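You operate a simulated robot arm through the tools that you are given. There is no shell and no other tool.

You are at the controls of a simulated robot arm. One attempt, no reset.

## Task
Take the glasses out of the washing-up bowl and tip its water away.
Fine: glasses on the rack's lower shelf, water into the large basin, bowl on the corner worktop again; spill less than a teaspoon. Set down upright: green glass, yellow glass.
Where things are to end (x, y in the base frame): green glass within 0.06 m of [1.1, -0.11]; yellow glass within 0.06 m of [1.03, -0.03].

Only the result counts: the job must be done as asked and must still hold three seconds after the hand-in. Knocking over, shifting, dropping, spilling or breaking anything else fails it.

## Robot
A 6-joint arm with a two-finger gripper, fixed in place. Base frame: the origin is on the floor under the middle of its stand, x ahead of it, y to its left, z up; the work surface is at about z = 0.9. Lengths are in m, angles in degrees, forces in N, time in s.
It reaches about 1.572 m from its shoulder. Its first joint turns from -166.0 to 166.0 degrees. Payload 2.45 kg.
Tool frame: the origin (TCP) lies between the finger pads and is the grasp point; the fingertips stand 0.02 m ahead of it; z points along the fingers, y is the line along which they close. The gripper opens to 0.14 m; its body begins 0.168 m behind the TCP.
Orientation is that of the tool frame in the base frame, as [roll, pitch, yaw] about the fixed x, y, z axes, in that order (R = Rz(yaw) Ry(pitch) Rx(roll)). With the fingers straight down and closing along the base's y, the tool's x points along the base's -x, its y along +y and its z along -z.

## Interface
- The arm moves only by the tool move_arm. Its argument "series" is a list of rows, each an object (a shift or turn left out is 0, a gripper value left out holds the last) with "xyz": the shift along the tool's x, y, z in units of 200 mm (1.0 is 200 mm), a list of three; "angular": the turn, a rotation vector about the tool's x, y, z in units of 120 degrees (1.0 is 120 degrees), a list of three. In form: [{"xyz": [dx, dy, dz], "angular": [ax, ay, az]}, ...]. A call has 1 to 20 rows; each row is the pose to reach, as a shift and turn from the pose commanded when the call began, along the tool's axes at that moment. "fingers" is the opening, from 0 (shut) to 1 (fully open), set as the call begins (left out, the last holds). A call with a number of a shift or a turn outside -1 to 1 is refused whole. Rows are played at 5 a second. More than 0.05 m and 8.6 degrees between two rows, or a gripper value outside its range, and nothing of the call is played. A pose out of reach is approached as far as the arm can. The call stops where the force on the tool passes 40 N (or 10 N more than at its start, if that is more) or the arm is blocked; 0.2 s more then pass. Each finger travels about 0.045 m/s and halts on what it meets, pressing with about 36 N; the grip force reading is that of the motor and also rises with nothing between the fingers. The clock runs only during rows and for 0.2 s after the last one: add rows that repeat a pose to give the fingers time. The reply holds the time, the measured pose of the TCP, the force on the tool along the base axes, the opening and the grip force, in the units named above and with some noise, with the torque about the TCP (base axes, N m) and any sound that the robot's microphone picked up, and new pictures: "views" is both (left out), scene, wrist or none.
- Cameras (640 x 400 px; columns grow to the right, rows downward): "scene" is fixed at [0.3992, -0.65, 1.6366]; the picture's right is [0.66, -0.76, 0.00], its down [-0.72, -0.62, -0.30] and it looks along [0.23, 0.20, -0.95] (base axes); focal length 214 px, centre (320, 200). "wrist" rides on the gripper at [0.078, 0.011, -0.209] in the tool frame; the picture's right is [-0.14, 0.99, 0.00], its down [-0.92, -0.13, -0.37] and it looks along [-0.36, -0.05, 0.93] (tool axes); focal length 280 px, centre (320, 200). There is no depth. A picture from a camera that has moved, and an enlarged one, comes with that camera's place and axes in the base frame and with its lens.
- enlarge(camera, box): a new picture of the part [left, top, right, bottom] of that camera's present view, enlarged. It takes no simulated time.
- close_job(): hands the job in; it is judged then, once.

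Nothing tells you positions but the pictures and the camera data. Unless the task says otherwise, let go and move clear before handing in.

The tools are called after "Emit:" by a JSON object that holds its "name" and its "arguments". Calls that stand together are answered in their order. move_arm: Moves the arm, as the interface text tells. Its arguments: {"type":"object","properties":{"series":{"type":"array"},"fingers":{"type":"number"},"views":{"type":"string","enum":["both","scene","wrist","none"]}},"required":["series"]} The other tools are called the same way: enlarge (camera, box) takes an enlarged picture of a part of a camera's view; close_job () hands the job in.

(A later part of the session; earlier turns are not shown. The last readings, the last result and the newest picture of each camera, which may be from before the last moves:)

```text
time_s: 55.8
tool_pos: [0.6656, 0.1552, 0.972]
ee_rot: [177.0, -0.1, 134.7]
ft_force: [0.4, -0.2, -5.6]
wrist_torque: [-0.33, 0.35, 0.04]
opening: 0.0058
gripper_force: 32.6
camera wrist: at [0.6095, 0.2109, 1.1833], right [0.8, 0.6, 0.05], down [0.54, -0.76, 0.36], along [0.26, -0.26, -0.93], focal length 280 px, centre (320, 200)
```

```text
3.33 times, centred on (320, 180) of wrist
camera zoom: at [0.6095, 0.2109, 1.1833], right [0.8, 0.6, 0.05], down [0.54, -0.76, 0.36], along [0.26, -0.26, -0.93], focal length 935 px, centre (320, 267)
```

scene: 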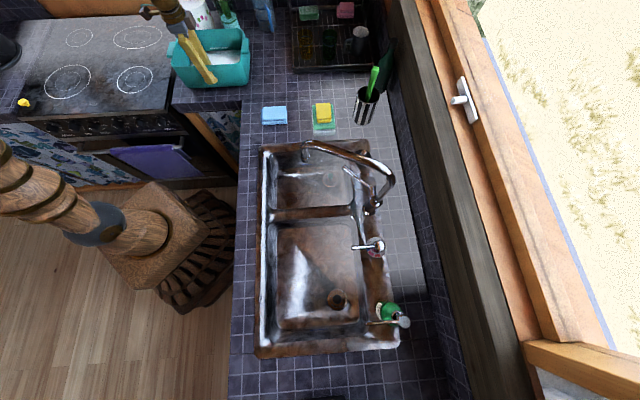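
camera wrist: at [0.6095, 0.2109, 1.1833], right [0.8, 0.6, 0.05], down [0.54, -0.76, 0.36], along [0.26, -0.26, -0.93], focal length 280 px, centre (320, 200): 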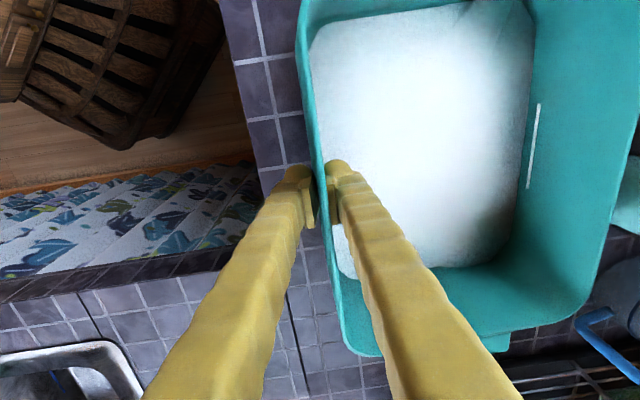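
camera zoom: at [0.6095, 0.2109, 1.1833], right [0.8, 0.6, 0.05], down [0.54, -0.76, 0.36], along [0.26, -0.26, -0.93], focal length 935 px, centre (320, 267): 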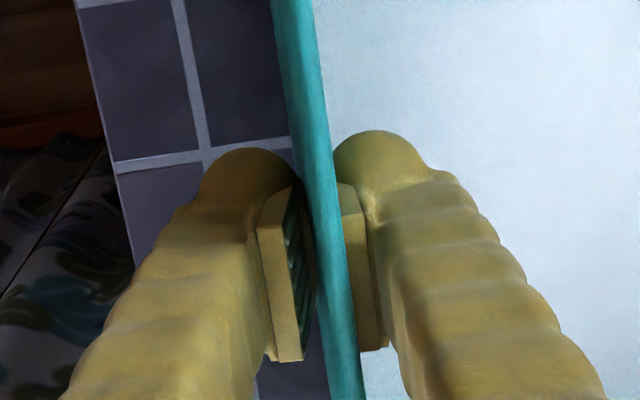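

The moment is building (about 0.5 Nm) and the balance implies roughly 15 N total, so a one-wall pinch would be near its limit. I'll set the bowl back flat and release, then use a balanced grip instead: fingers inside, spreading outward against both long walls at the bowl's centre.

Emit:
{"name": "move_arm", "arguments": {"series": [{"xyz": [0, -0.0006, 0.012]}, {"xyz": [0, -0.0012, 0.024]}, {"xyz": [0, -0.002, 0.04]}, {"xyz": [0, -0.003, 0.056]}, {"xyz": [0, -0.0036, 0.07]}, {"xyz": [0, -0.004, 0.077]}, {"xyz": [0, -0.004, 0.077]}], "views": "none"}}

Emit:
{"name": "move_arm", "arguments": {"series": [{"xyz": [0, 0, 0]}, {"xyz": [0, 0, 0]}, {"xyz": [0, 0, 0]}, {"xyz": [0, 0, 0]}], "fingers": 0.43}}

Emit:
{"name": "enlarge", "arguments": {"camera": "scene", "box": [150, 0, 270, 95]}}

Emit:
{"name": "enlarge", "arguments": {"camera": "wrist", "box": [240, 120, 400, 240]}}

```text
time_s: 57.4
tool_pos: [0.6642, 0.1549, 0.9576]
ee_rot: [177.0, 0.0, 134.7]
ft_force: [-2.3, -0.6, -1.7]
wrist_torque: [-0.02, 0.04, 0.04]
opening: 0.0061
gripper_force: 31.7
```

```text
time_s: 58.4
tool_pos: [0.6653, 0.1548, 0.9569]
ee_rot: [177.1, 0.1, 134.8]
ft_force: [0.0, -0.1, -0.2]
wrist_torque: [0.0, 0.02, 0.0]
opening: 0.0603
gripper_force: 0.0
camera wrist: at [0.6096, 0.21, 1.1683], right [0.8, 0.6, 0.05], down [0.54, -0.76, 0.36], along [0.26, -0.26, -0.93], focal length 280 px, centre (320, 200)
```

scene: 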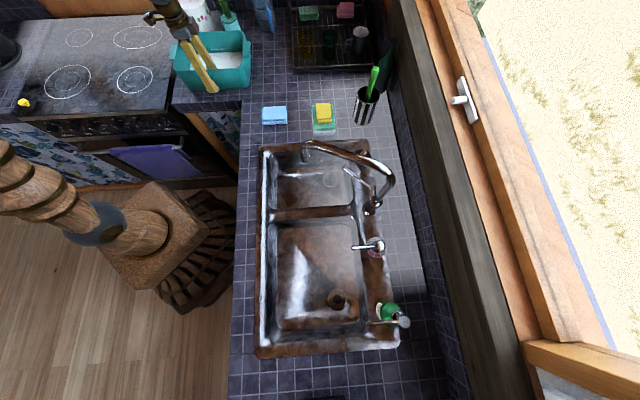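
wrist: 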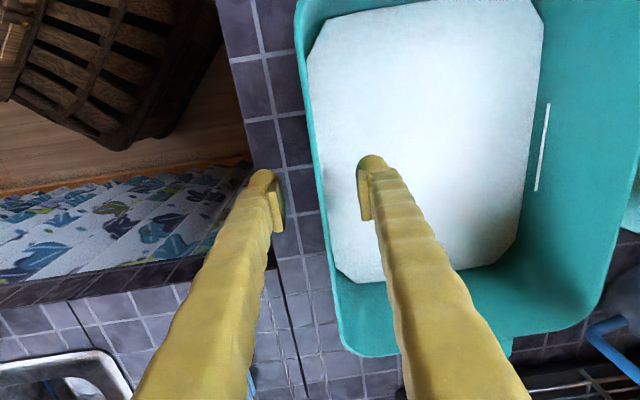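

```text
4.21 times, centred on (210, 48) of scene
camera zoom: at [0.3992, -0.65, 1.6366], right [0.66, -0.76, 0.0], down [-0.72, -0.62, -0.3], along [0.23, 0.2, -0.95], focal length 903 px, centre (783, 842)
```

zoom: 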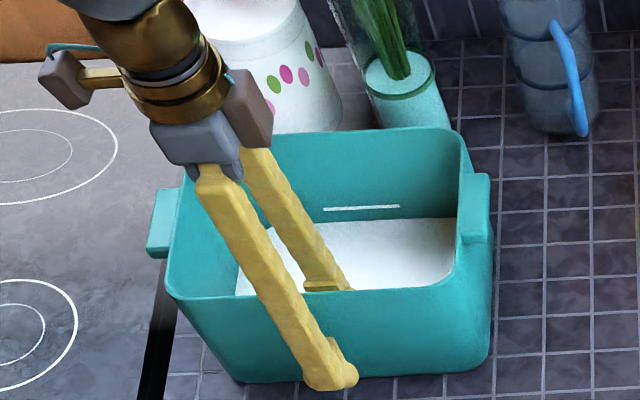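

```text
3.33 times, centred on (320, 180) of wrist
camera zoom: at [0.6096, 0.21, 1.1683], right [0.8, 0.6, 0.05], down [0.54, -0.76, 0.36], along [0.26, -0.26, -0.93], focal length 935 px, centre (320, 267)
```

zoom: 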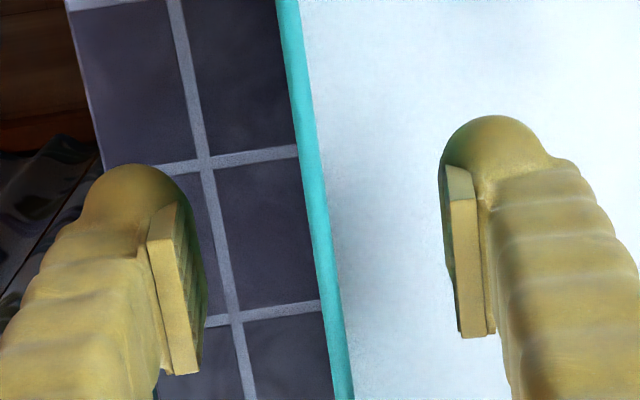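

The bowl is flat again. I'll lift out, go to the bowl's centre, straighten the gripper to vertical and hover with fingers about 80 mm open.

Emit:
{"name": "move_arm", "arguments": {"series": [{"xyz": [0, 0.009, -0.175]}, {"xyz": [0, 0.018, -0.35]}, {"xyz": [0, 0.0273, -0.524]}, {"xyz": [0, 0.19, -0.515], "angular": [0.008, 0, 0]}, {"xyz": [0.001, 0.355, -0.507], "angular": [0.016, 0, 0]}, {"xyz": [0.0015, 0.5175, -0.499], "angular": [0.025, 0, 0]}, {"xyz": [0.0015, 0.5175, -0.499], "angular": [0.025, 0, 0]}], "fingers": 0.55, "views": "wrist"}}

Emit:
{"name": "enlarge", "arguments": {"camera": "wrist", "box": [180, 60, 460, 260]}}

Emit:
{"name": "enlarge", "arguments": {"camera": "scene", "box": [150, 0, 270, 95]}}

```text
time_s: 60.0
tool_pos: [0.735, 0.2264, 1.0639]
ee_rot: [179.9, 0.0, 134.6]
ft_force: [0.2, 0.3, -0.2]
wrist_torque: [-0.05, 0.0, -0.01]
opening: 0.0767
gripper_force: 0.1
camera wrist: at [0.6872, 0.288, 1.275], right [0.8, 0.6, 0.0], down [0.56, -0.74, 0.37], along [0.22, -0.3, -0.93], focal length 280 px, centre (320, 200)
```

wrist: 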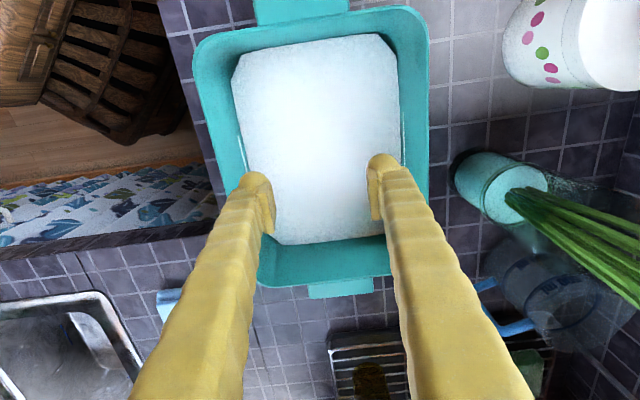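

```text
2.00 times, centred on (320, 160) of wrist
camera zoom: at [0.6872, 0.288, 1.275], right [0.8, 0.6, 0.0], down [0.56, -0.74, 0.37], along [0.22, -0.3, -0.93], focal length 561 px, centre (320, 280)
```

zoom: 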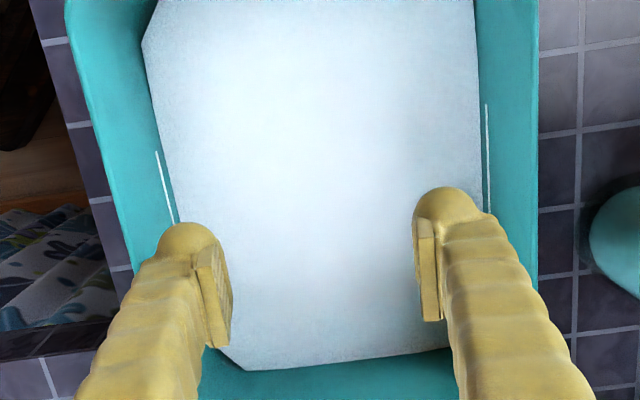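

```text
4.21 times, centred on (210, 48) of scene
camera zoom: at [0.3992, -0.65, 1.6366], right [0.66, -0.76, 0.0], down [-0.72, -0.62, -0.3], along [0.23, 0.2, -0.95], focal length 903 px, centre (783, 842)
```

zoom: 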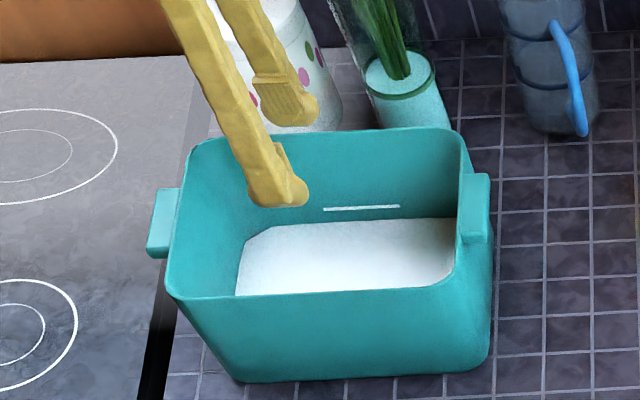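

The gripper is centred over the bowl. I'll go down inside with the tips above the water, then spread the fingers gently against both long walls.

Emit:
{"name": "move_arm", "arguments": {"series": [{"xyz": [0, -0.0085, 0.1]}, {"xyz": [0, -0.0085, 0.22]}, {"xyz": [0, -0.0085, 0.34]}, {"xyz": [0, -0.0085, 0.44]}, {"xyz": [0, -0.0085, 0.505]}, {"xyz": [0, -0.0085, 0.505]}], "views": "none"}}

Emit:
{"name": "move_arm", "arguments": {"series": [{"xyz": [0, 0, 0]}, {"xyz": [0, 0, 0]}, {"xyz": [0, 0, 0]}, {"xyz": [0, 0, 0]}, {"xyz": [0, 0, 0]}], "fingers": 1.0}}

Emit:
{"name": "enlarge", "arguments": {"camera": "wrist", "box": [180, 80, 460, 280]}}

Emit:
{"name": "enlarge", "arguments": {"camera": "scene", "box": [150, 0, 270, 95]}}

```text
time_s: 61.4
tool_pos: [0.7343, 0.2227, 0.962]
ee_rot: [-180.0, 0.0, 134.7]
ft_force: [0.1, -0.7, 0.7]
wrist_torque: [0.0, 0.01, 0.01]
opening: 0.0771
gripper_force: 0.2
```

```text
time_s: 62.6
tool_pos: [0.7338, 0.2226, 0.9625]
ee_rot: [-180.0, 0.1, 134.7]
ft_force: [0.6, 0.8, 0.8]
wrist_torque: [-0.01, 0.02, 0.02]
opening: 0.1398
gripper_force: 0.2
camera wrist: at [0.6866, 0.2858, 1.1725], right [0.8, 0.6, 0.0], down [0.56, -0.74, 0.37], along [0.22, -0.29, -0.93], focal length 280 px, centre (320, 200)
```

scene: 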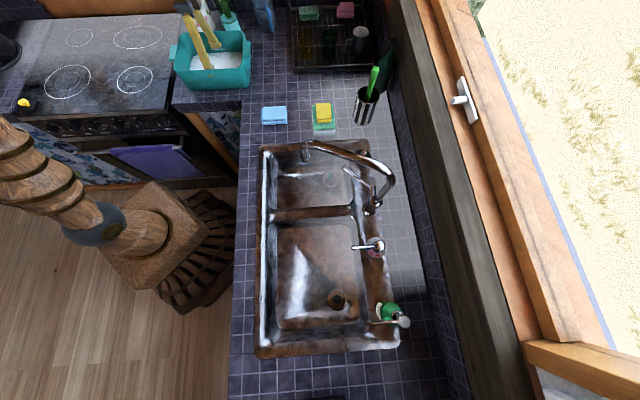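
wrist: 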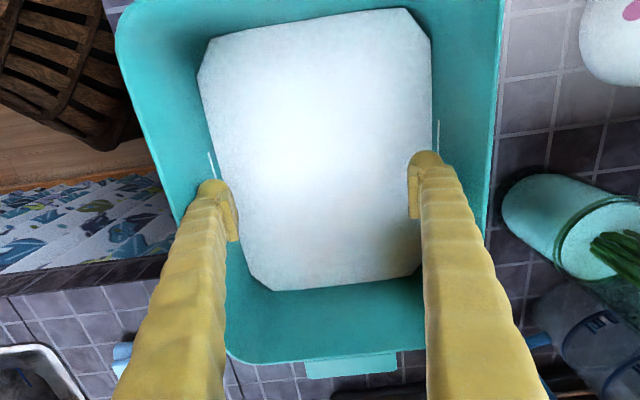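

```text
2.00 times, centred on (320, 180) of wrist
camera zoom: at [0.6866, 0.2858, 1.1725], right [0.8, 0.6, 0.0], down [0.56, -0.74, 0.37], along [0.22, -0.29, -0.93], focal length 561 px, centre (320, 240)
```

zoom: 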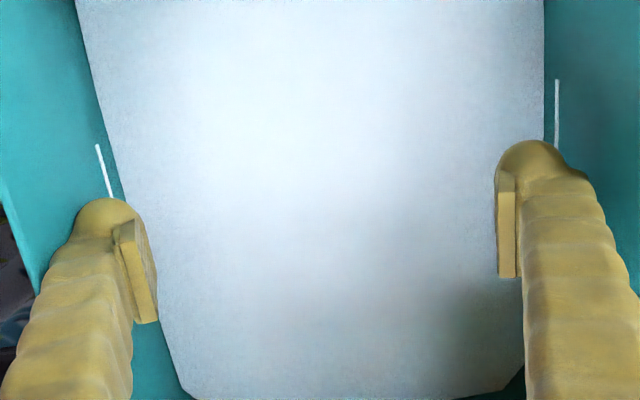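

```text
4.21 times, centred on (210, 48) of scene
camera zoom: at [0.3992, -0.65, 1.6366], right [0.66, -0.76, 0.0], down [-0.72, -0.62, -0.3], along [0.23, 0.2, -0.95], focal length 903 px, centre (783, 842)
```

zoom: 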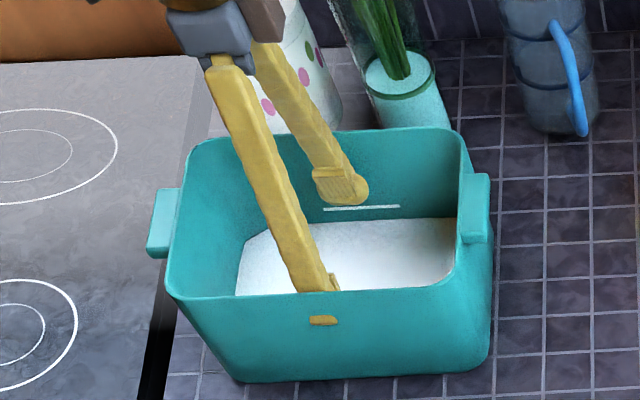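

The fingers opened fully without meeting the walls, so their solid part is slimmer than it looks and spreading won't hold. Redoing the moment balance with the correct sign gives a bowl weight of only about 7 N, so the wall pinch needs about 0.7 Nm, well within its capacity. I'll return to the robot-side wall, leaning 5° this time to match the wall slope.

Emit:
{"name": "move_arm", "arguments": {"series": [{"xyz": [0, 0, 0]}, {"xyz": [0, 0, 0]}, {"xyz": [0, 0, 0]}, {"xyz": [0, 0, 0]}, {"xyz": [0, 0, -0.1]}, {"xyz": [0, 0, -0.3]}, {"xyz": [0, 0, -0.5]}, {"xyz": [0, -0.17, -0.5], "angular": [-0.014, 0, 0]}, {"xyz": [0, -0.35, -0.5], "angular": [-0.028, 0, 0]}, {"xyz": [0, -0.5255, -0.5], "angular": [-0.0417, 0, 0]}, {"xyz": [0, -0.5255, -0.5], "angular": [-0.0417, 0, 0]}], "fingers": 0.43, "views": "wrist"}}

Emit:
{"name": "enlarge", "arguments": {"camera": "wrist", "box": [240, 120, 400, 240]}}

Emit:
{"name": "enlarge", "arguments": {"camera": "scene", "box": [150, 0, 270, 95]}}

```text
time_s: 65.0
tool_pos: [0.6581, 0.1504, 1.0638]
ee_rot: [175.0, -0.1, 134.8]
ft_force: [-0.3, 0.2, 0.0]
wrist_torque: [0.0, -0.02, -0.01]
opening: 0.0603
gripper_force: 0.1
camera wrist: at [0.5978, 0.1988, 1.2736], right [0.8, 0.6, 0.09], down [0.54, -0.77, 0.36], along [0.28, -0.24, -0.93], focal length 280 px, centre (320, 200)
```

wrist: 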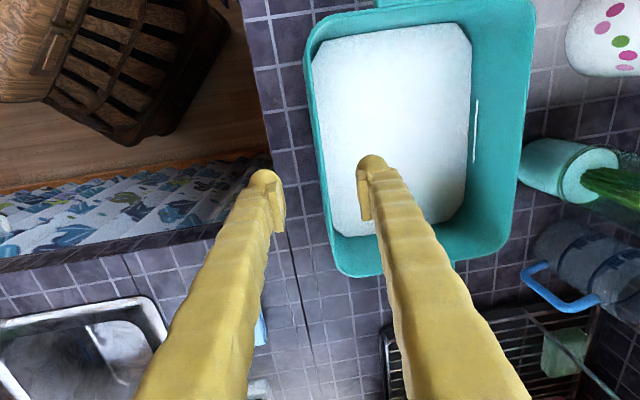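

```text
3.33 times, centred on (320, 180) of wrist
camera zoom: at [0.5978, 0.1988, 1.2736], right [0.8, 0.6, 0.09], down [0.54, -0.77, 0.36], along [0.28, -0.24, -0.93], focal length 935 px, centre (320, 267)
```

zoom: 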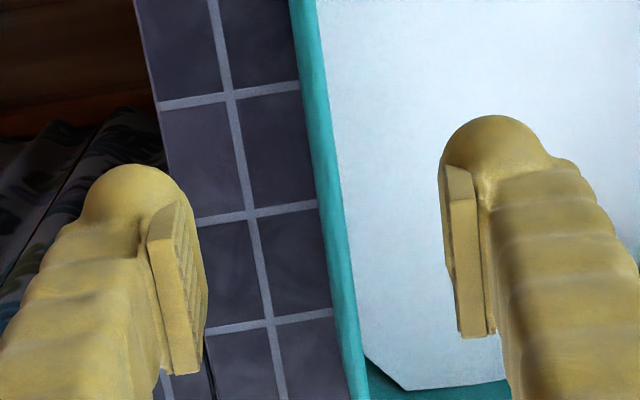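

```text
4.21 times, centred on (210, 48) of scene
camera zoom: at [0.3992, -0.65, 1.6366], right [0.66, -0.76, 0.0], down [-0.72, -0.62, -0.3], along [0.23, 0.2, -0.95], focal length 903 px, centre (783, 842)
```

zoom: 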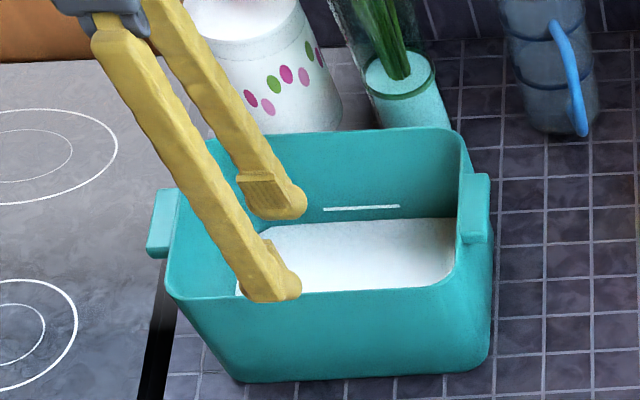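

The wall lines up with the finger centreline. I'll go down along the leaning axis and close.

Emit:
{"name": "move_arm", "arguments": {"series": [{"xyz": [0, 0, 0.13]}, {"xyz": [0, 0, 0.26]}, {"xyz": [0, 0, 0.39]}, {"xyz": [0, 0, 0.48]}, {"xyz": [0, 0, 0.537]}, {"xyz": [0, 0, 0.537]}], "views": "none"}}

Emit:
{"name": "move_arm", "arguments": {"series": [{"xyz": [0, 0, 0]}, {"xyz": [0, 0, 0]}, {"xyz": [0, 0, 0]}, {"xyz": [0, 0, 0]}, {"xyz": [0, 0, 0]}, {"xyz": [0, 0, 0]}, {"xyz": [0, 0, 0]}], "fingers": 0, "views": "wrist"}}

Emit:
{"name": "enlarge", "arguments": {"camera": "wrist", "box": [240, 120, 400, 240]}}

Emit:
{"name": "enlarge", "arguments": {"camera": "scene", "box": [150, 0, 270, 95]}}

```text
time_s: 66.4
tool_pos: [0.6649, 0.1548, 0.9556]
ee_rot: [174.9, -0.1, 134.7]
ft_force: [0.1, 0.3, 0.8]
wrist_torque: [0.01, -0.02, -0.01]
opening: 0.0602
gripper_force: 0.1
```

```text
time_s: 68.0
tool_pos: [0.6659, 0.1556, 0.9551]
ee_rot: [175.0, 0.1, 134.7]
ft_force: [-1.2, 0.0, -0.4]
wrist_torque: [-0.08, 0.05, 0.03]
opening: 0.0061
gripper_force: 31.7
camera wrist: at [0.6051, 0.205, 1.1658], right [0.8, 0.6, 0.09], down [0.53, -0.77, 0.36], along [0.28, -0.24, -0.93], focal length 280 px, centre (320, 200)
```

wrist: 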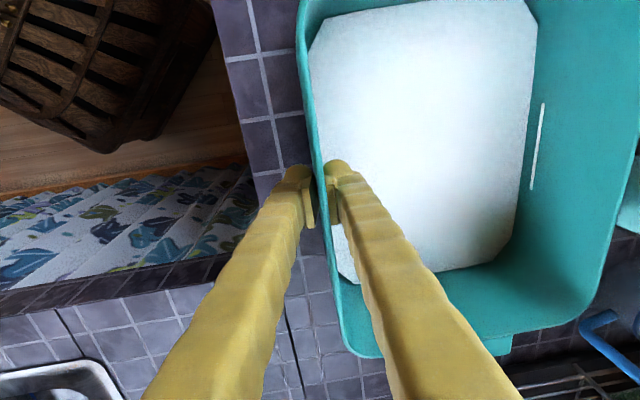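

```text
3.33 times, centred on (320, 180) of wrist
camera zoom: at [0.6051, 0.205, 1.1658], right [0.8, 0.6, 0.09], down [0.53, -0.77, 0.36], along [0.28, -0.24, -0.93], focal length 935 px, centre (320, 267)
```

zoom: 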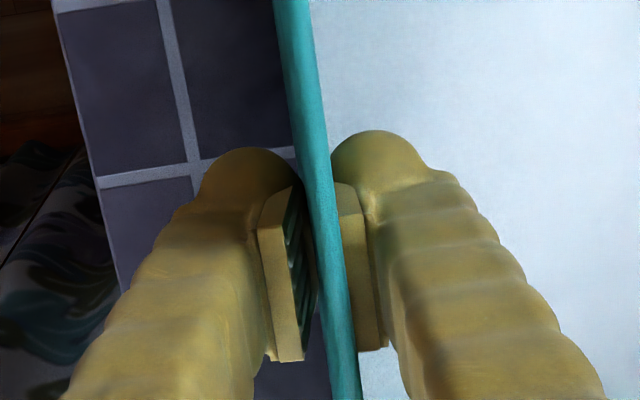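

```text
4.21 times, centred on (210, 48) of scene
camera zoom: at [0.3992, -0.65, 1.6366], right [0.66, -0.76, 0.0], down [-0.72, -0.62, -0.3], along [0.23, 0.2, -0.95], focal length 903 px, centre (783, 842)
```

zoom: 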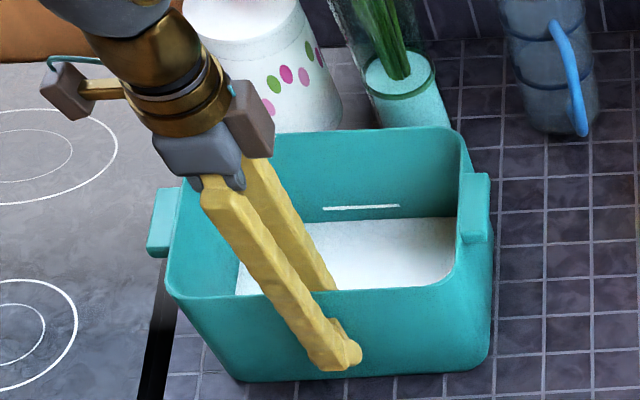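

Gripped again. I'll lift in small steps and watch force, moment and the bowl's tilt.

Emit:
{"name": "move_arm", "arguments": {"series": [{"xyz": [0, 0.0015, -0.017]}, {"xyz": [0, 0.003, -0.034]}, {"xyz": [0, 0.0044, -0.05]}, {"xyz": [0, 0.0044, -0.05]}, {"xyz": [0, 0.0044, -0.05]}], "views": "none"}}

Emit:
{"name": "enlarge", "arguments": {"camera": "scene", "box": [150, 0, 270, 95]}}

Emit:
{"name": "move_arm", "arguments": {"series": [{"xyz": [0, 0.0015, -0.017]}, {"xyz": [0, 0.003, -0.034]}, {"xyz": [0, 0.0044, -0.05]}, {"xyz": [0, 0.0044, -0.05]}, {"xyz": [0, 0.0044, -0.05]}]}}

Emit:
{"name": "enlarge", "arguments": {"camera": "scene", "box": [150, 0, 270, 95]}}

```text
time_s: 69.2
tool_pos: [0.6649, 0.1561, 0.9652]
ee_rot: [175.1, 0.0, 134.7]
ft_force: [0.2, -0.4, -4.9]
wrist_torque: [-0.43, 0.38, 0.0]
opening: 0.0059
gripper_force: 32.0
```

```text
4.21 times, centred on (210, 48) of scene
camera zoom: at [0.3992, -0.65, 1.6366], right [0.66, -0.76, 0.0], down [-0.72, -0.62, -0.3], along [0.23, 0.2, -0.95], focal length 903 px, centre (783, 842)
```

zoom: 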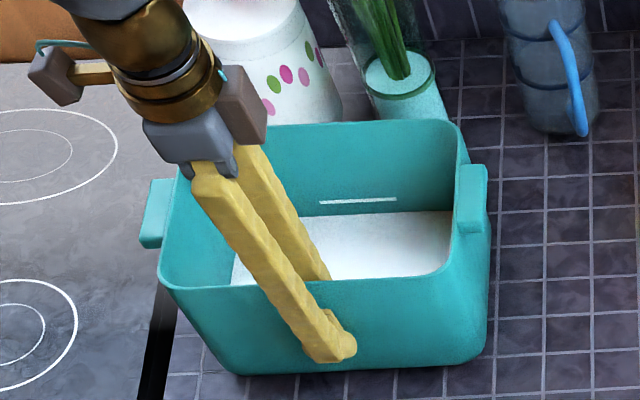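

```text
time_s: 70.4
tool_pos: [0.6641, 0.156, 0.9759]
ee_rot: [175.1, 0.0, 134.6]
ft_force: [-0.3, -0.5, -4.7]
wrist_torque: [-0.36, 0.35, -0.04]
opening: 0.006
gripper_force: 32.1
camera wrist: at [0.6042, 0.2058, 1.1857], right [0.8, 0.6, 0.09], down [0.54, -0.77, 0.36], along [0.28, -0.24, -0.93], focal length 280 px, centre (320, 200)
```

scene: 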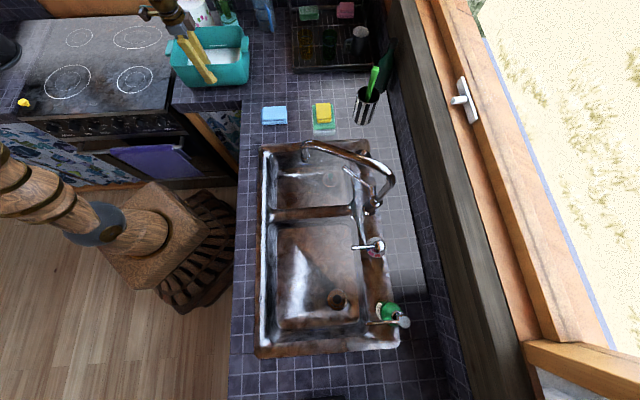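
wrist: 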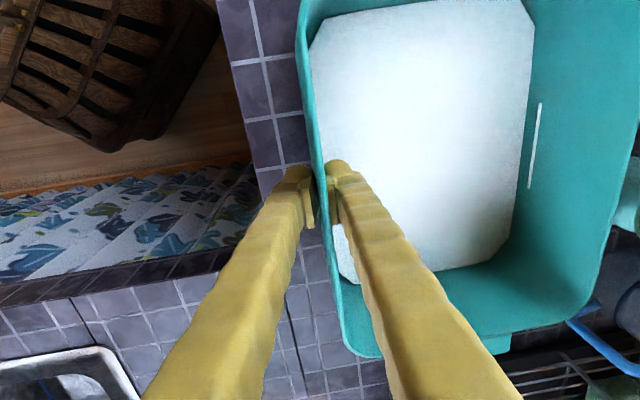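

```text
4.21 times, centred on (210, 48) of scene
camera zoom: at [0.3992, -0.65, 1.6366], right [0.66, -0.76, 0.0], down [-0.72, -0.62, -0.3], along [0.23, 0.2, -0.95], focal length 903 px, centre (783, 842)
```

zoom: 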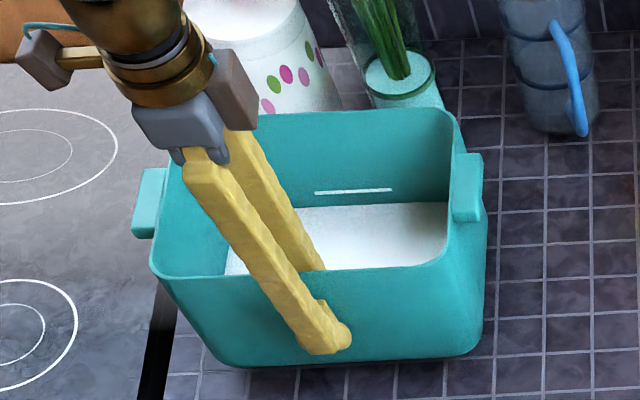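

The bowl is fully lifted: steady 4.8 N and 0.5 Nm, so about 0.5 kg and level within about a degree. Before carrying it, I'll look at the sink closely to plan the pour.

Emit:
{"name": "enlarge", "arguments": {"camera": "scene", "box": [245, 200, 415, 365]}}

Emit:
{"name": "enlarge", "arguments": {"camera": "scene", "box": [245, 125, 415, 260]}}

Emit:
{"name": "enlarge", "arguments": {"camera": "wrist", "box": [240, 60, 480, 260]}}

```text
2.42 times, centred on (330, 282) of scene
camera zoom: at [0.3992, -0.65, 1.6366], right [0.66, -0.76, 0.0], down [-0.72, -0.62, -0.3], along [0.23, 0.2, -0.95], focal length 520 px, centre (296, 0)
```

zoom: 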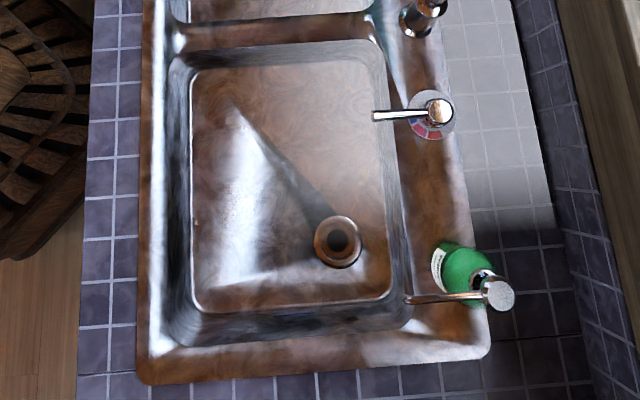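

```text
2.96 times, centred on (330, 192) of scene
camera zoom: at [0.3992, -0.65, 1.6366], right [0.66, -0.76, 0.0], down [-0.72, -0.62, -0.3], along [0.23, 0.2, -0.95], focal length 636 px, centre (290, 222)
```

zoom: 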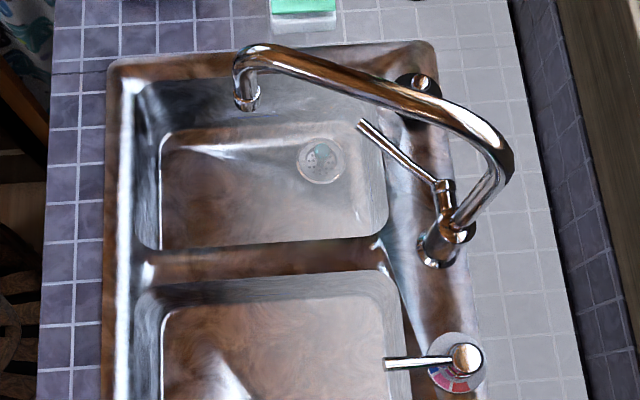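

```text
2.00 times, centred on (360, 160) of wrist
camera zoom: at [0.6042, 0.2058, 1.1857], right [0.8, 0.6, 0.09], down [0.54, -0.77, 0.36], along [0.28, -0.24, -0.93], focal length 561 px, centre (240, 280)
```

zoom: 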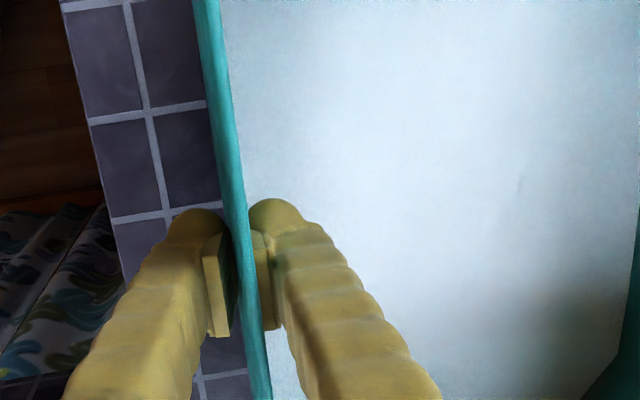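

The large basin is centred near (0.375, -0.647), the faucet top is about z=1.17, and the mixer lever sits on the window side. Plan: lift the bowl to about z=1.32 and swing it to the basin. On the way I turn it 90° so the gripped wall ends up away from the robot, then pitch the gripper forward so the water pours off the lower wall into the basin. First, the lift.

Emit:
{"name": "move_arm", "arguments": {"series": [{"xyz": [0, 0.005, -0.06]}, {"xyz": [0, 0.014, -0.16]}, {"xyz": [0, 0.025, -0.29]}, {"xyz": [0, 0.037, -0.42]}, {"xyz": [0, 0.048, -0.55]}, {"xyz": [0, 0.059, -0.68]}, {"xyz": [0, 0.069, -0.79]}, {"xyz": [0, 0.074, -0.847]}]}}

Emit:
{"name": "enlarge", "arguments": {"camera": "wrist", "box": [240, 60, 480, 260]}}

```text
time_s: 72.2
tool_pos: [0.6636, 0.1552, 1.1434]
ee_rot: [175.0, 0.0, 134.7]
ft_force: [-0.8, -0.3, -5.2]
wrist_torque: [-0.35, 0.39, 0.04]
opening: 0.0059
gripper_force: 32.3
camera wrist: at [0.6039, 0.2057, 1.3537], right [0.8, 0.6, 0.09], down [0.54, -0.77, 0.36], along [0.28, -0.24, -0.93], focal length 280 px, centre (320, 200)
```

scene: 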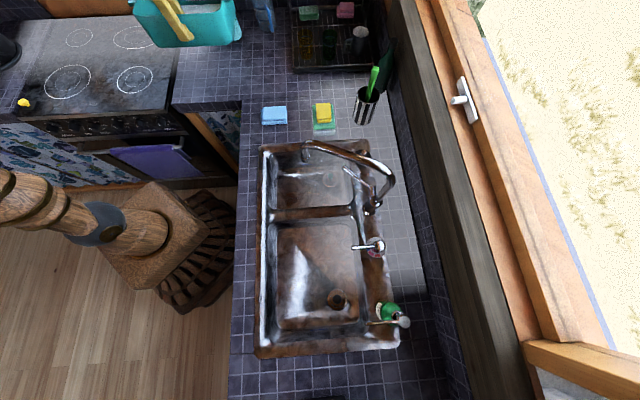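
wrist: 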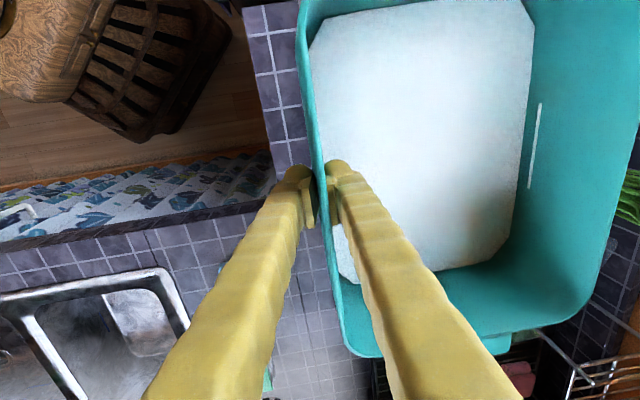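

```text
2.00 times, centred on (360, 160) of wrist
camera zoom: at [0.6039, 0.2057, 1.3537], right [0.8, 0.6, 0.09], down [0.54, -0.77, 0.36], along [0.28, -0.24, -0.93], focal length 561 px, centre (240, 280)
```

zoom: 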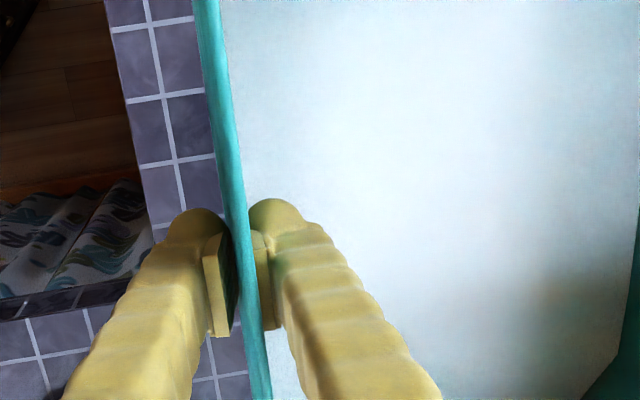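

It's steady with no drift in the grip. I'll continue to transit height.

Emit:
{"name": "move_arm", "arguments": {"series": [{"xyz": [0, 0.007, -0.08]}, {"xyz": [0, 0.018, -0.21]}, {"xyz": [0, 0.03, -0.34]}, {"xyz": [0, 0.041, -0.47]}, {"xyz": [0, 0.053, -0.6]}, {"xyz": [0, 0.064, -0.73]}, {"xyz": [0, 0.073, -0.83]}, {"xyz": [0, 0.077, -0.88]}], "views": "wrist"}}

```text
time_s: 74.0
tool_pos: [0.6645, 0.1552, 1.3207]
ee_rot: [175.0, 0.0, 134.6]
ft_force: [0.5, 0.1, -4.6]
wrist_torque: [-0.38, 0.4, -0.02]
opening: 0.0063
gripper_force: 32.3
camera wrist: at [0.6051, 0.2047, 1.5319], right [0.8, 0.6, 0.09], down [0.54, -0.77, 0.36], along [0.28, -0.24, -0.93], focal length 280 px, centre (320, 200)
```

wrist: 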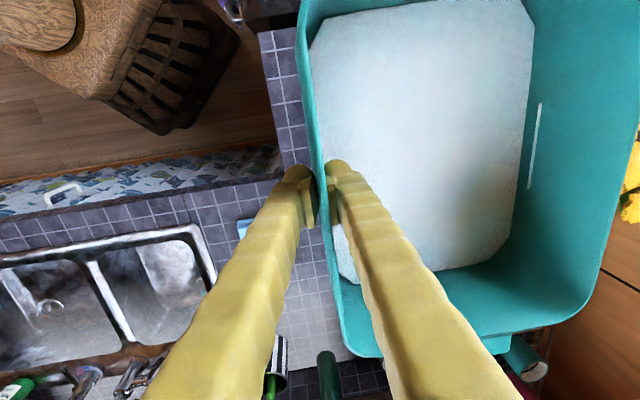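

At transit height, the bowl is steady. Leg 1 of the swing toward the sink with a slow 18° turn.

Emit:
{"name": "move_arm", "arguments": {"series": [{"xyz": [-0.043, -0.027, -0.002], "angular": [0, 0.0008, -0.009]}, {"xyz": [-0.136, -0.087, -0.008], "angular": [0, 0.0025, -0.0284]}, {"xyz": [-0.236, -0.151, -0.013], "angular": [0, 0.0043, -0.0493]}, {"xyz": [-0.336, -0.215, -0.019], "angular": [0, 0.0062, -0.0702]}, {"xyz": [-0.436, -0.279, -0.024], "angular": [0, 0.008, -0.0911]}, {"xyz": [-0.537, -0.343, -0.03], "angular": [0, 0.0098, -0.112]}, {"xyz": [-0.63, -0.402, -0.035], "angular": [0, 0.0115, -0.1315]}, {"xyz": [-0.7155, -0.4567, -0.04], "angular": [0, 0.0131, -0.1494]}], "views": "wrist"}}

```text
time_s: 75.8
tool_pos: [0.7006, -0.0106, 1.3201]
ee_rot: [175.0, 0.0, 152.8]
ft_force: [0.4, -0.3, -4.5]
wrist_torque: [-0.46, 0.25, 0.0]
opening: 0.0061
gripper_force: 32.3
camera wrist: at [0.628, 0.0183, 1.5304], right [0.57, 0.81, 0.09], down [0.75, -0.56, 0.36], along [0.34, -0.14, -0.93], focal length 280 px, centre (320, 200)
```

wrist: 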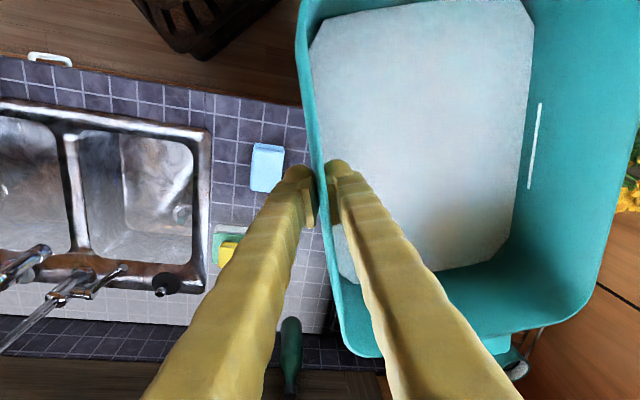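

Leg 1 went exactly as planned. Leg 2.

Emit:
{"name": "move_arm", "arguments": {"series": [{"xyz": [-0.026, -0.047, -0.004], "angular": [0, 0.0008, -0.009]}, {"xyz": [-0.082, -0.149, -0.013], "angular": [0, 0.0025, -0.0284]}, {"xyz": [-0.142, -0.259, -0.023], "angular": [0, 0.0043, -0.0493]}, {"xyz": [-0.202, -0.369, -0.032], "angular": [0, 0.0062, -0.0702]}, {"xyz": [-0.263, -0.479, -0.042], "angular": [0, 0.008, -0.0911]}, {"xyz": [-0.323, -0.589, -0.052], "angular": [0, 0.0098, -0.112]}, {"xyz": [-0.379, -0.691, -0.06], "angular": [0, 0.0115, -0.1315]}, {"xyz": [-0.4305, -0.7855, -0.0688], "angular": [0, 0.0131, -0.1494]}], "views": "scene"}}

```text
time_s: 77.6
tool_pos: [0.7051, -0.1923, 1.3239]
ee_rot: [174.9, 0.0, 170.7]
ft_force: [0.1, 0.1, -5.3]
wrist_torque: [-0.5, 0.08, 0.01]
opening: 0.006
gripper_force: 32.0
```

scene: 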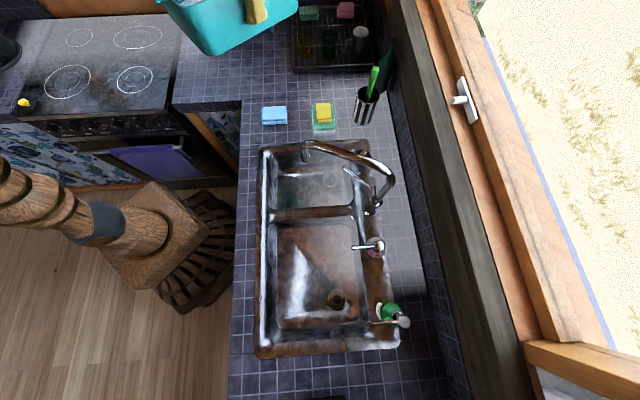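

Leg 3.

Emit:
{"name": "move_arm", "arguments": {"series": [{"xyz": [-0.002, -0.057, -0.005], "angular": [0, 0.0008, -0.009]}, {"xyz": [-0.006, -0.179, -0.016], "angular": [0, 0.0025, -0.0284]}, {"xyz": [-0.011, -0.312, -0.027], "angular": [0, 0.0043, -0.0493]}, {"xyz": [-0.015, -0.444, -0.039], "angular": [0, 0.0062, -0.0702]}, {"xyz": [-0.02, -0.576, -0.05], "angular": [0, 0.008, -0.0911]}, {"xyz": [-0.024, -0.708, -0.062], "angular": [0, 0.0098, -0.112]}, {"xyz": [-0.029, -0.831, -0.073], "angular": [0, 0.0115, -0.1315]}, {"xyz": [-0.0325, -0.9445, -0.0827], "angular": [0, 0.0131, -0.1494]}], "views": "both"}}

```text
time_s: 79.4
tool_pos: [0.6795, -0.3784, 1.3211]
ee_rot: [175.0, 0.0, -171.1]
ft_force: [0.9, 0.7, -5.2]
wrist_torque: [-0.51, -0.08, -0.05]
opening: 0.0059
gripper_force: 32.0
camera wrist: at [0.603, -0.3983, 1.5316], right [-0.02, 1.0, 0.09], down [0.93, -0.02, 0.36], along [0.36, 0.09, -0.93], focal length 280 px, centre (320, 200)
```

scene: 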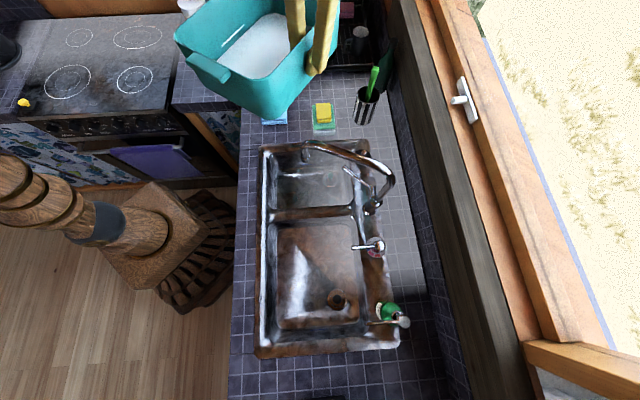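
wrist: 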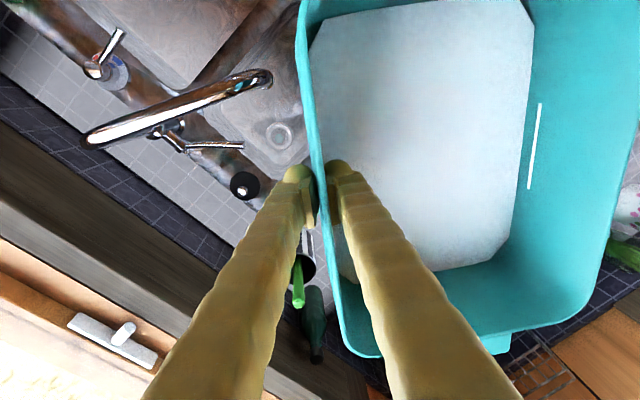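

The bowl is level and the grip is unchanged. Leg 4, passing above the faucet with clearance.

Emit:
{"name": "move_arm", "arguments": {"series": [{"xyz": [0.03, -0.056, -0.005], "angular": [0, 0.0008, -0.009]}, {"xyz": [0.094, -0.176, -0.015], "angular": [0, 0.0025, -0.0284]}, {"xyz": [0.164, -0.305, -0.027], "angular": [0, 0.0043, -0.0493]}, {"xyz": [0.233, -0.435, -0.038], "angular": [0, 0.0062, -0.0702]}, {"xyz": [0.303, -0.564, -0.049], "angular": [0, 0.008, -0.0911]}, {"xyz": [0.372, -0.694, -0.061], "angular": [0, 0.0098, -0.112]}, {"xyz": [0.436, -0.814, -0.071], "angular": [0, 0.0115, -0.1315]}, {"xyz": [0.496, -0.925, -0.081], "angular": [0, 0.0131, -0.1494]}], "views": "both"}}

```text
time_s: 81.2
tool_pos: [0.6099, -0.5765, 1.3204]
ee_rot: [175.0, -0.1, -153.3]
ft_force: [0.0, 0.9, -4.9]
wrist_torque: [-0.45, -0.27, 0.03]
opening: 0.0058
gripper_force: 32.0
camera wrist: at [0.5435, -0.6188, 1.5314], right [-0.32, 0.94, 0.09], down [0.89, 0.27, 0.36], along [0.31, 0.19, -0.93], focal length 280 px, centre (320, 200)
```

scene: 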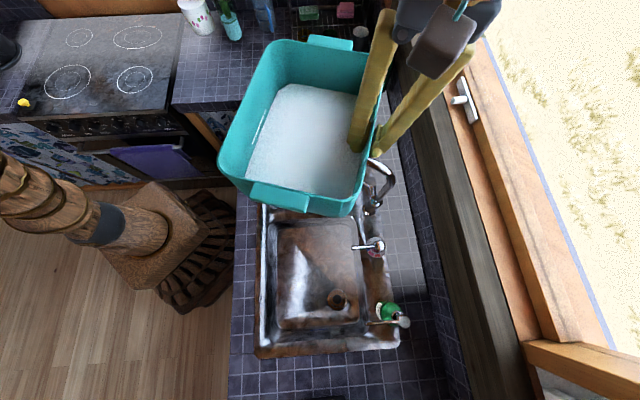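
wrist: 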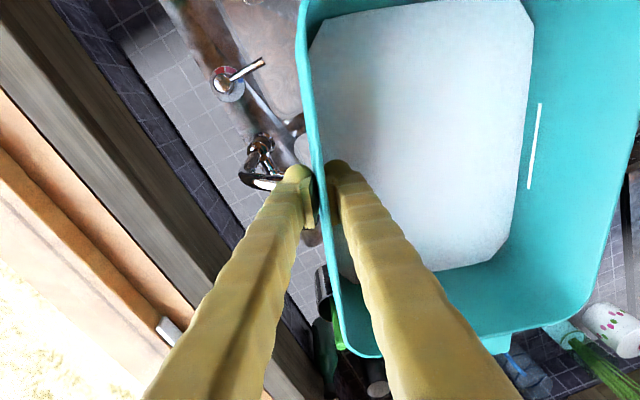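

Everything is clear. Leg 5 brings the bowl over the large basin.

Emit:
{"name": "move_arm", "arguments": {"series": [{"xyz": [0.059, -0.03, -0.003], "angular": [0, 0.0008, -0.009]}, {"xyz": [0.185, -0.095, -0.008], "angular": [0, 0.0025, -0.0284]}, {"xyz": [0.322, -0.165, -0.014], "angular": [0, 0.0043, -0.0493]}, {"xyz": [0.459, -0.235, -0.021], "angular": [0, 0.0062, -0.0702]}, {"xyz": [0.595, -0.304, -0.027], "angular": [0, 0.008, -0.0911]}, {"xyz": [0.732, -0.374, -0.033], "angular": [0, 0.0098, -0.112]}, {"xyz": [0.859, -0.439, -0.038], "angular": [0, 0.0115, -0.1315]}, {"xyz": [0.976, -0.499, -0.0437], "angular": [0, 0.0131, -0.1494]}], "views": "both"}}

```text
time_s: 83.0
tool_pos: [0.4822, -0.7558, 1.3206]
ee_rot: [175.0, 0.0, -135.2]
ft_force: [0.3, 0.3, -4.3]
wrist_torque: [-0.37, -0.39, 0.02]
opening: 0.0061
gripper_force: 32.4
camera wrist: at [0.4318, -0.8159, 1.5311], right [-0.6, 0.8, 0.09], down [0.77, 0.54, 0.36], along [0.24, 0.28, -0.93], focal length 280 px, centre (320, 200)
```

scene: 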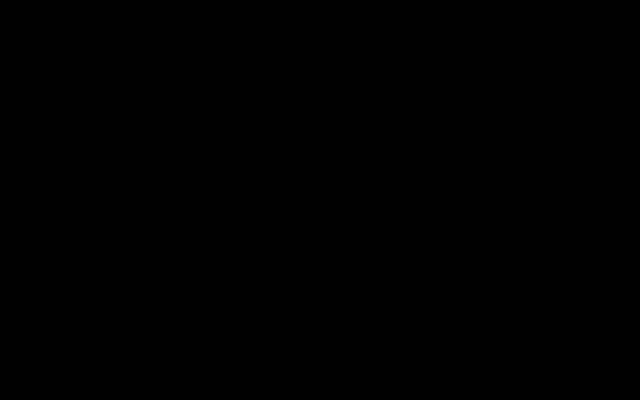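
wrist: 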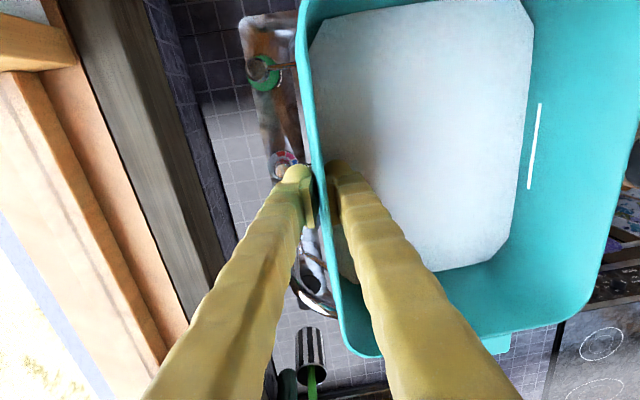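

The bowl is level over the basin (the fixed camera is now blocked by the arm, so I rely on the wrist view). Next, lower it while pitching forward to a 50° tilt, still below the overflow angle, with the lip staying over the basin's middle.

Emit:
{"name": "move_arm", "arguments": {"series": [{"xyz": [0, -0.0058, 0.0412], "angular": [0.0208, 0, 0]}, {"xyz": [0, -0.0116, 0.0824], "angular": [0.0417, 0, 0]}, {"xyz": [0, -0.0173, 0.1235], "angular": [0.0625, 0, 0]}, {"xyz": [0, -0.0231, 0.1647], "angular": [0.0833, 0, 0]}, {"xyz": [0, -0.0289, 0.2059], "angular": [0.1042, 0, 0]}, {"xyz": [0, -0.0347, 0.2471], "angular": [0.125, 0, 0]}, {"xyz": [0, -0.0404, 0.2882], "angular": [0.1458, 0, 0]}, {"xyz": [0, -0.0462, 0.3294], "angular": [0.1667, 0, 0]}, {"xyz": [0, -0.052, 0.3706], "angular": [0.1875, 0, 0]}, {"xyz": [0, -0.0578, 0.4118], "angular": [0.2083, 0, 0]}, {"xyz": [0, -0.0635, 0.4529], "angular": [0.2292, 0, 0]}, {"xyz": [0, -0.0693, 0.4941], "angular": [0.25, 0, 0]}], "views": "both"}}

```text
time_s: 85.6
tool_pos: [0.4852, -0.7588, 1.221]
ee_rot: [-155.1, -0.1, -135.3]
ft_force: [-0.2, -0.3, -5.1]
wrist_torque: [-0.32, -0.24, -0.02]
opening: 0.0059
gripper_force: 33.2
camera wrist: at [0.3608, -0.7434, 1.4074], right [-0.53, 0.73, -0.42], down [0.63, 0.68, 0.39], along [0.57, -0.05, -0.82], focal length 280 px, centre (320, 200)
```

scene: 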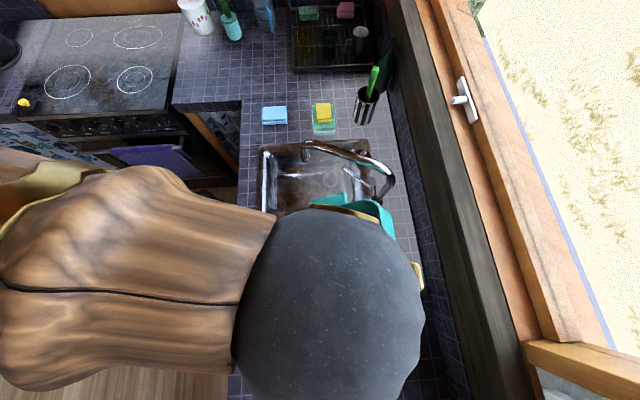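
wrist: 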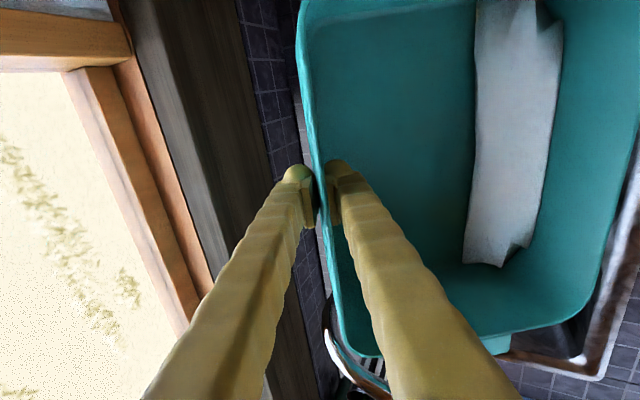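

The tilt is about 30°, and the water has gathered at the pour-side wall with plenty of freeboard. I'll check clearance between the bowl and the faucet in the scene view.

Emit:
{"name": "enlarge", "arguments": {"camera": "scene", "box": [250, 130, 440, 290]}}

Emit:
{"name": "enlarge", "arguments": {"camera": "wrist", "box": [290, 0, 640, 400]}}

```text
2.50 times, centred on (345, 210) of scene
camera zoom: at [0.3992, -0.65, 1.6366], right [0.66, -0.76, 0.0], down [-0.72, -0.62, -0.3], along [0.23, 0.2, -0.95], focal length 536 px, centre (258, 175)
```

zoom: 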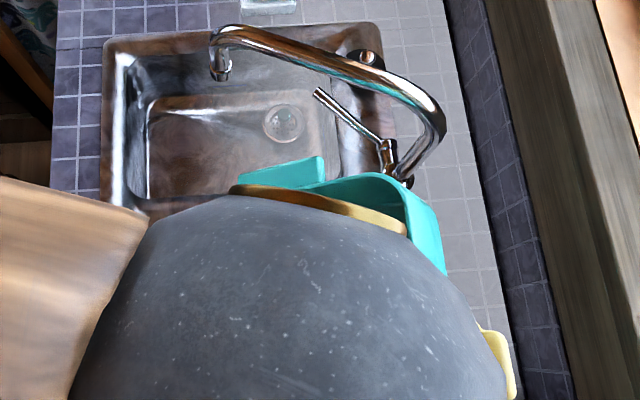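

```text
1.00 times, centred on (465, 200) of wrist (not enlarged: the box is as wide or as high as the picture)
camera zoom: at [0.3608, -0.7434, 1.4074], right [-0.53, 0.73, -0.42], down [0.63, 0.68, 0.39], along [0.57, -0.05, -0.82], focal length 280 px, centre (175, 200)
```

zoom: 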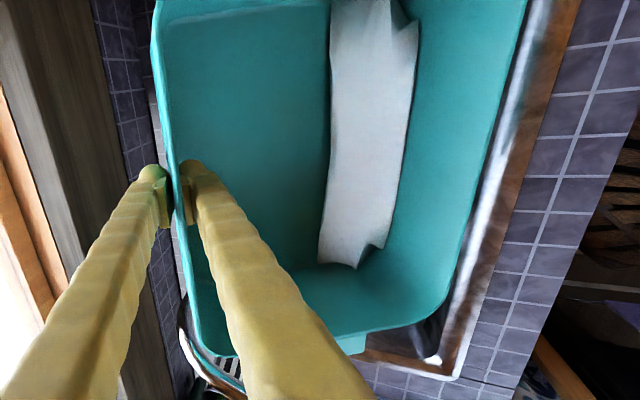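

The bowl stays at least 5 cm from the faucet. I'll continue to 50°.

Emit:
{"name": "move_arm", "arguments": {"series": [{"xyz": [0, 0.0156, 0.0385], "angular": [0.0208, 0, 0]}, {"xyz": [0, 0.0312, 0.077], "angular": [0.0417, 0, 0]}, {"xyz": [0, 0.0469, 0.1155], "angular": [0.0625, 0, 0]}, {"xyz": [0, 0.0625, 0.154], "angular": [0.0833, 0, 0]}, {"xyz": [0, 0.0781, 0.1925], "angular": [0.1042, 0, 0]}, {"xyz": [0, 0.0937, 0.231], "angular": [0.125, 0, 0]}, {"xyz": [0, 0.1094, 0.2695], "angular": [0.1458, 0, 0]}, {"xyz": [0, 0.125, 0.308], "angular": [0.1667, 0, 0]}, {"xyz": [0, 0.125, 0.308], "angular": [0.1667, 0, 0]}], "views": "wrist"}}

```text
time_s: 87.6
tool_pos: [0.4876, -0.7598, 1.1564]
ee_rot: [-135.0, 0.1, -135.4]
ft_force: [-1.7, 2.8, 4.2]
wrist_torque: [-0.38, 0.99, -0.5]
opening: 0.0062
gripper_force: 32.4
camera wrist: at [0.3222, -0.7046, 1.297], right [-0.4, 0.59, -0.7], down [0.53, 0.77, 0.35], along [0.75, -0.24, -0.62], focal length 280 px, centre (320, 200)
```

wrist: 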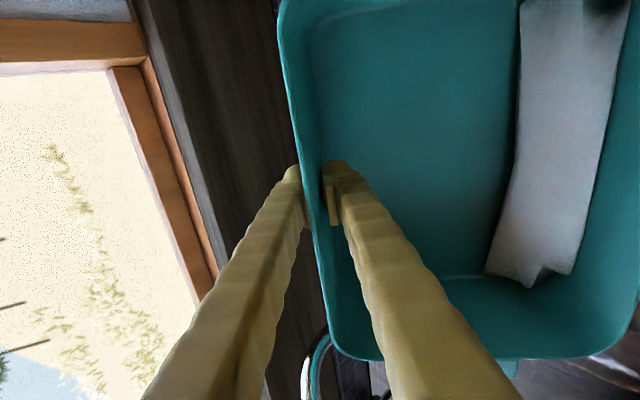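

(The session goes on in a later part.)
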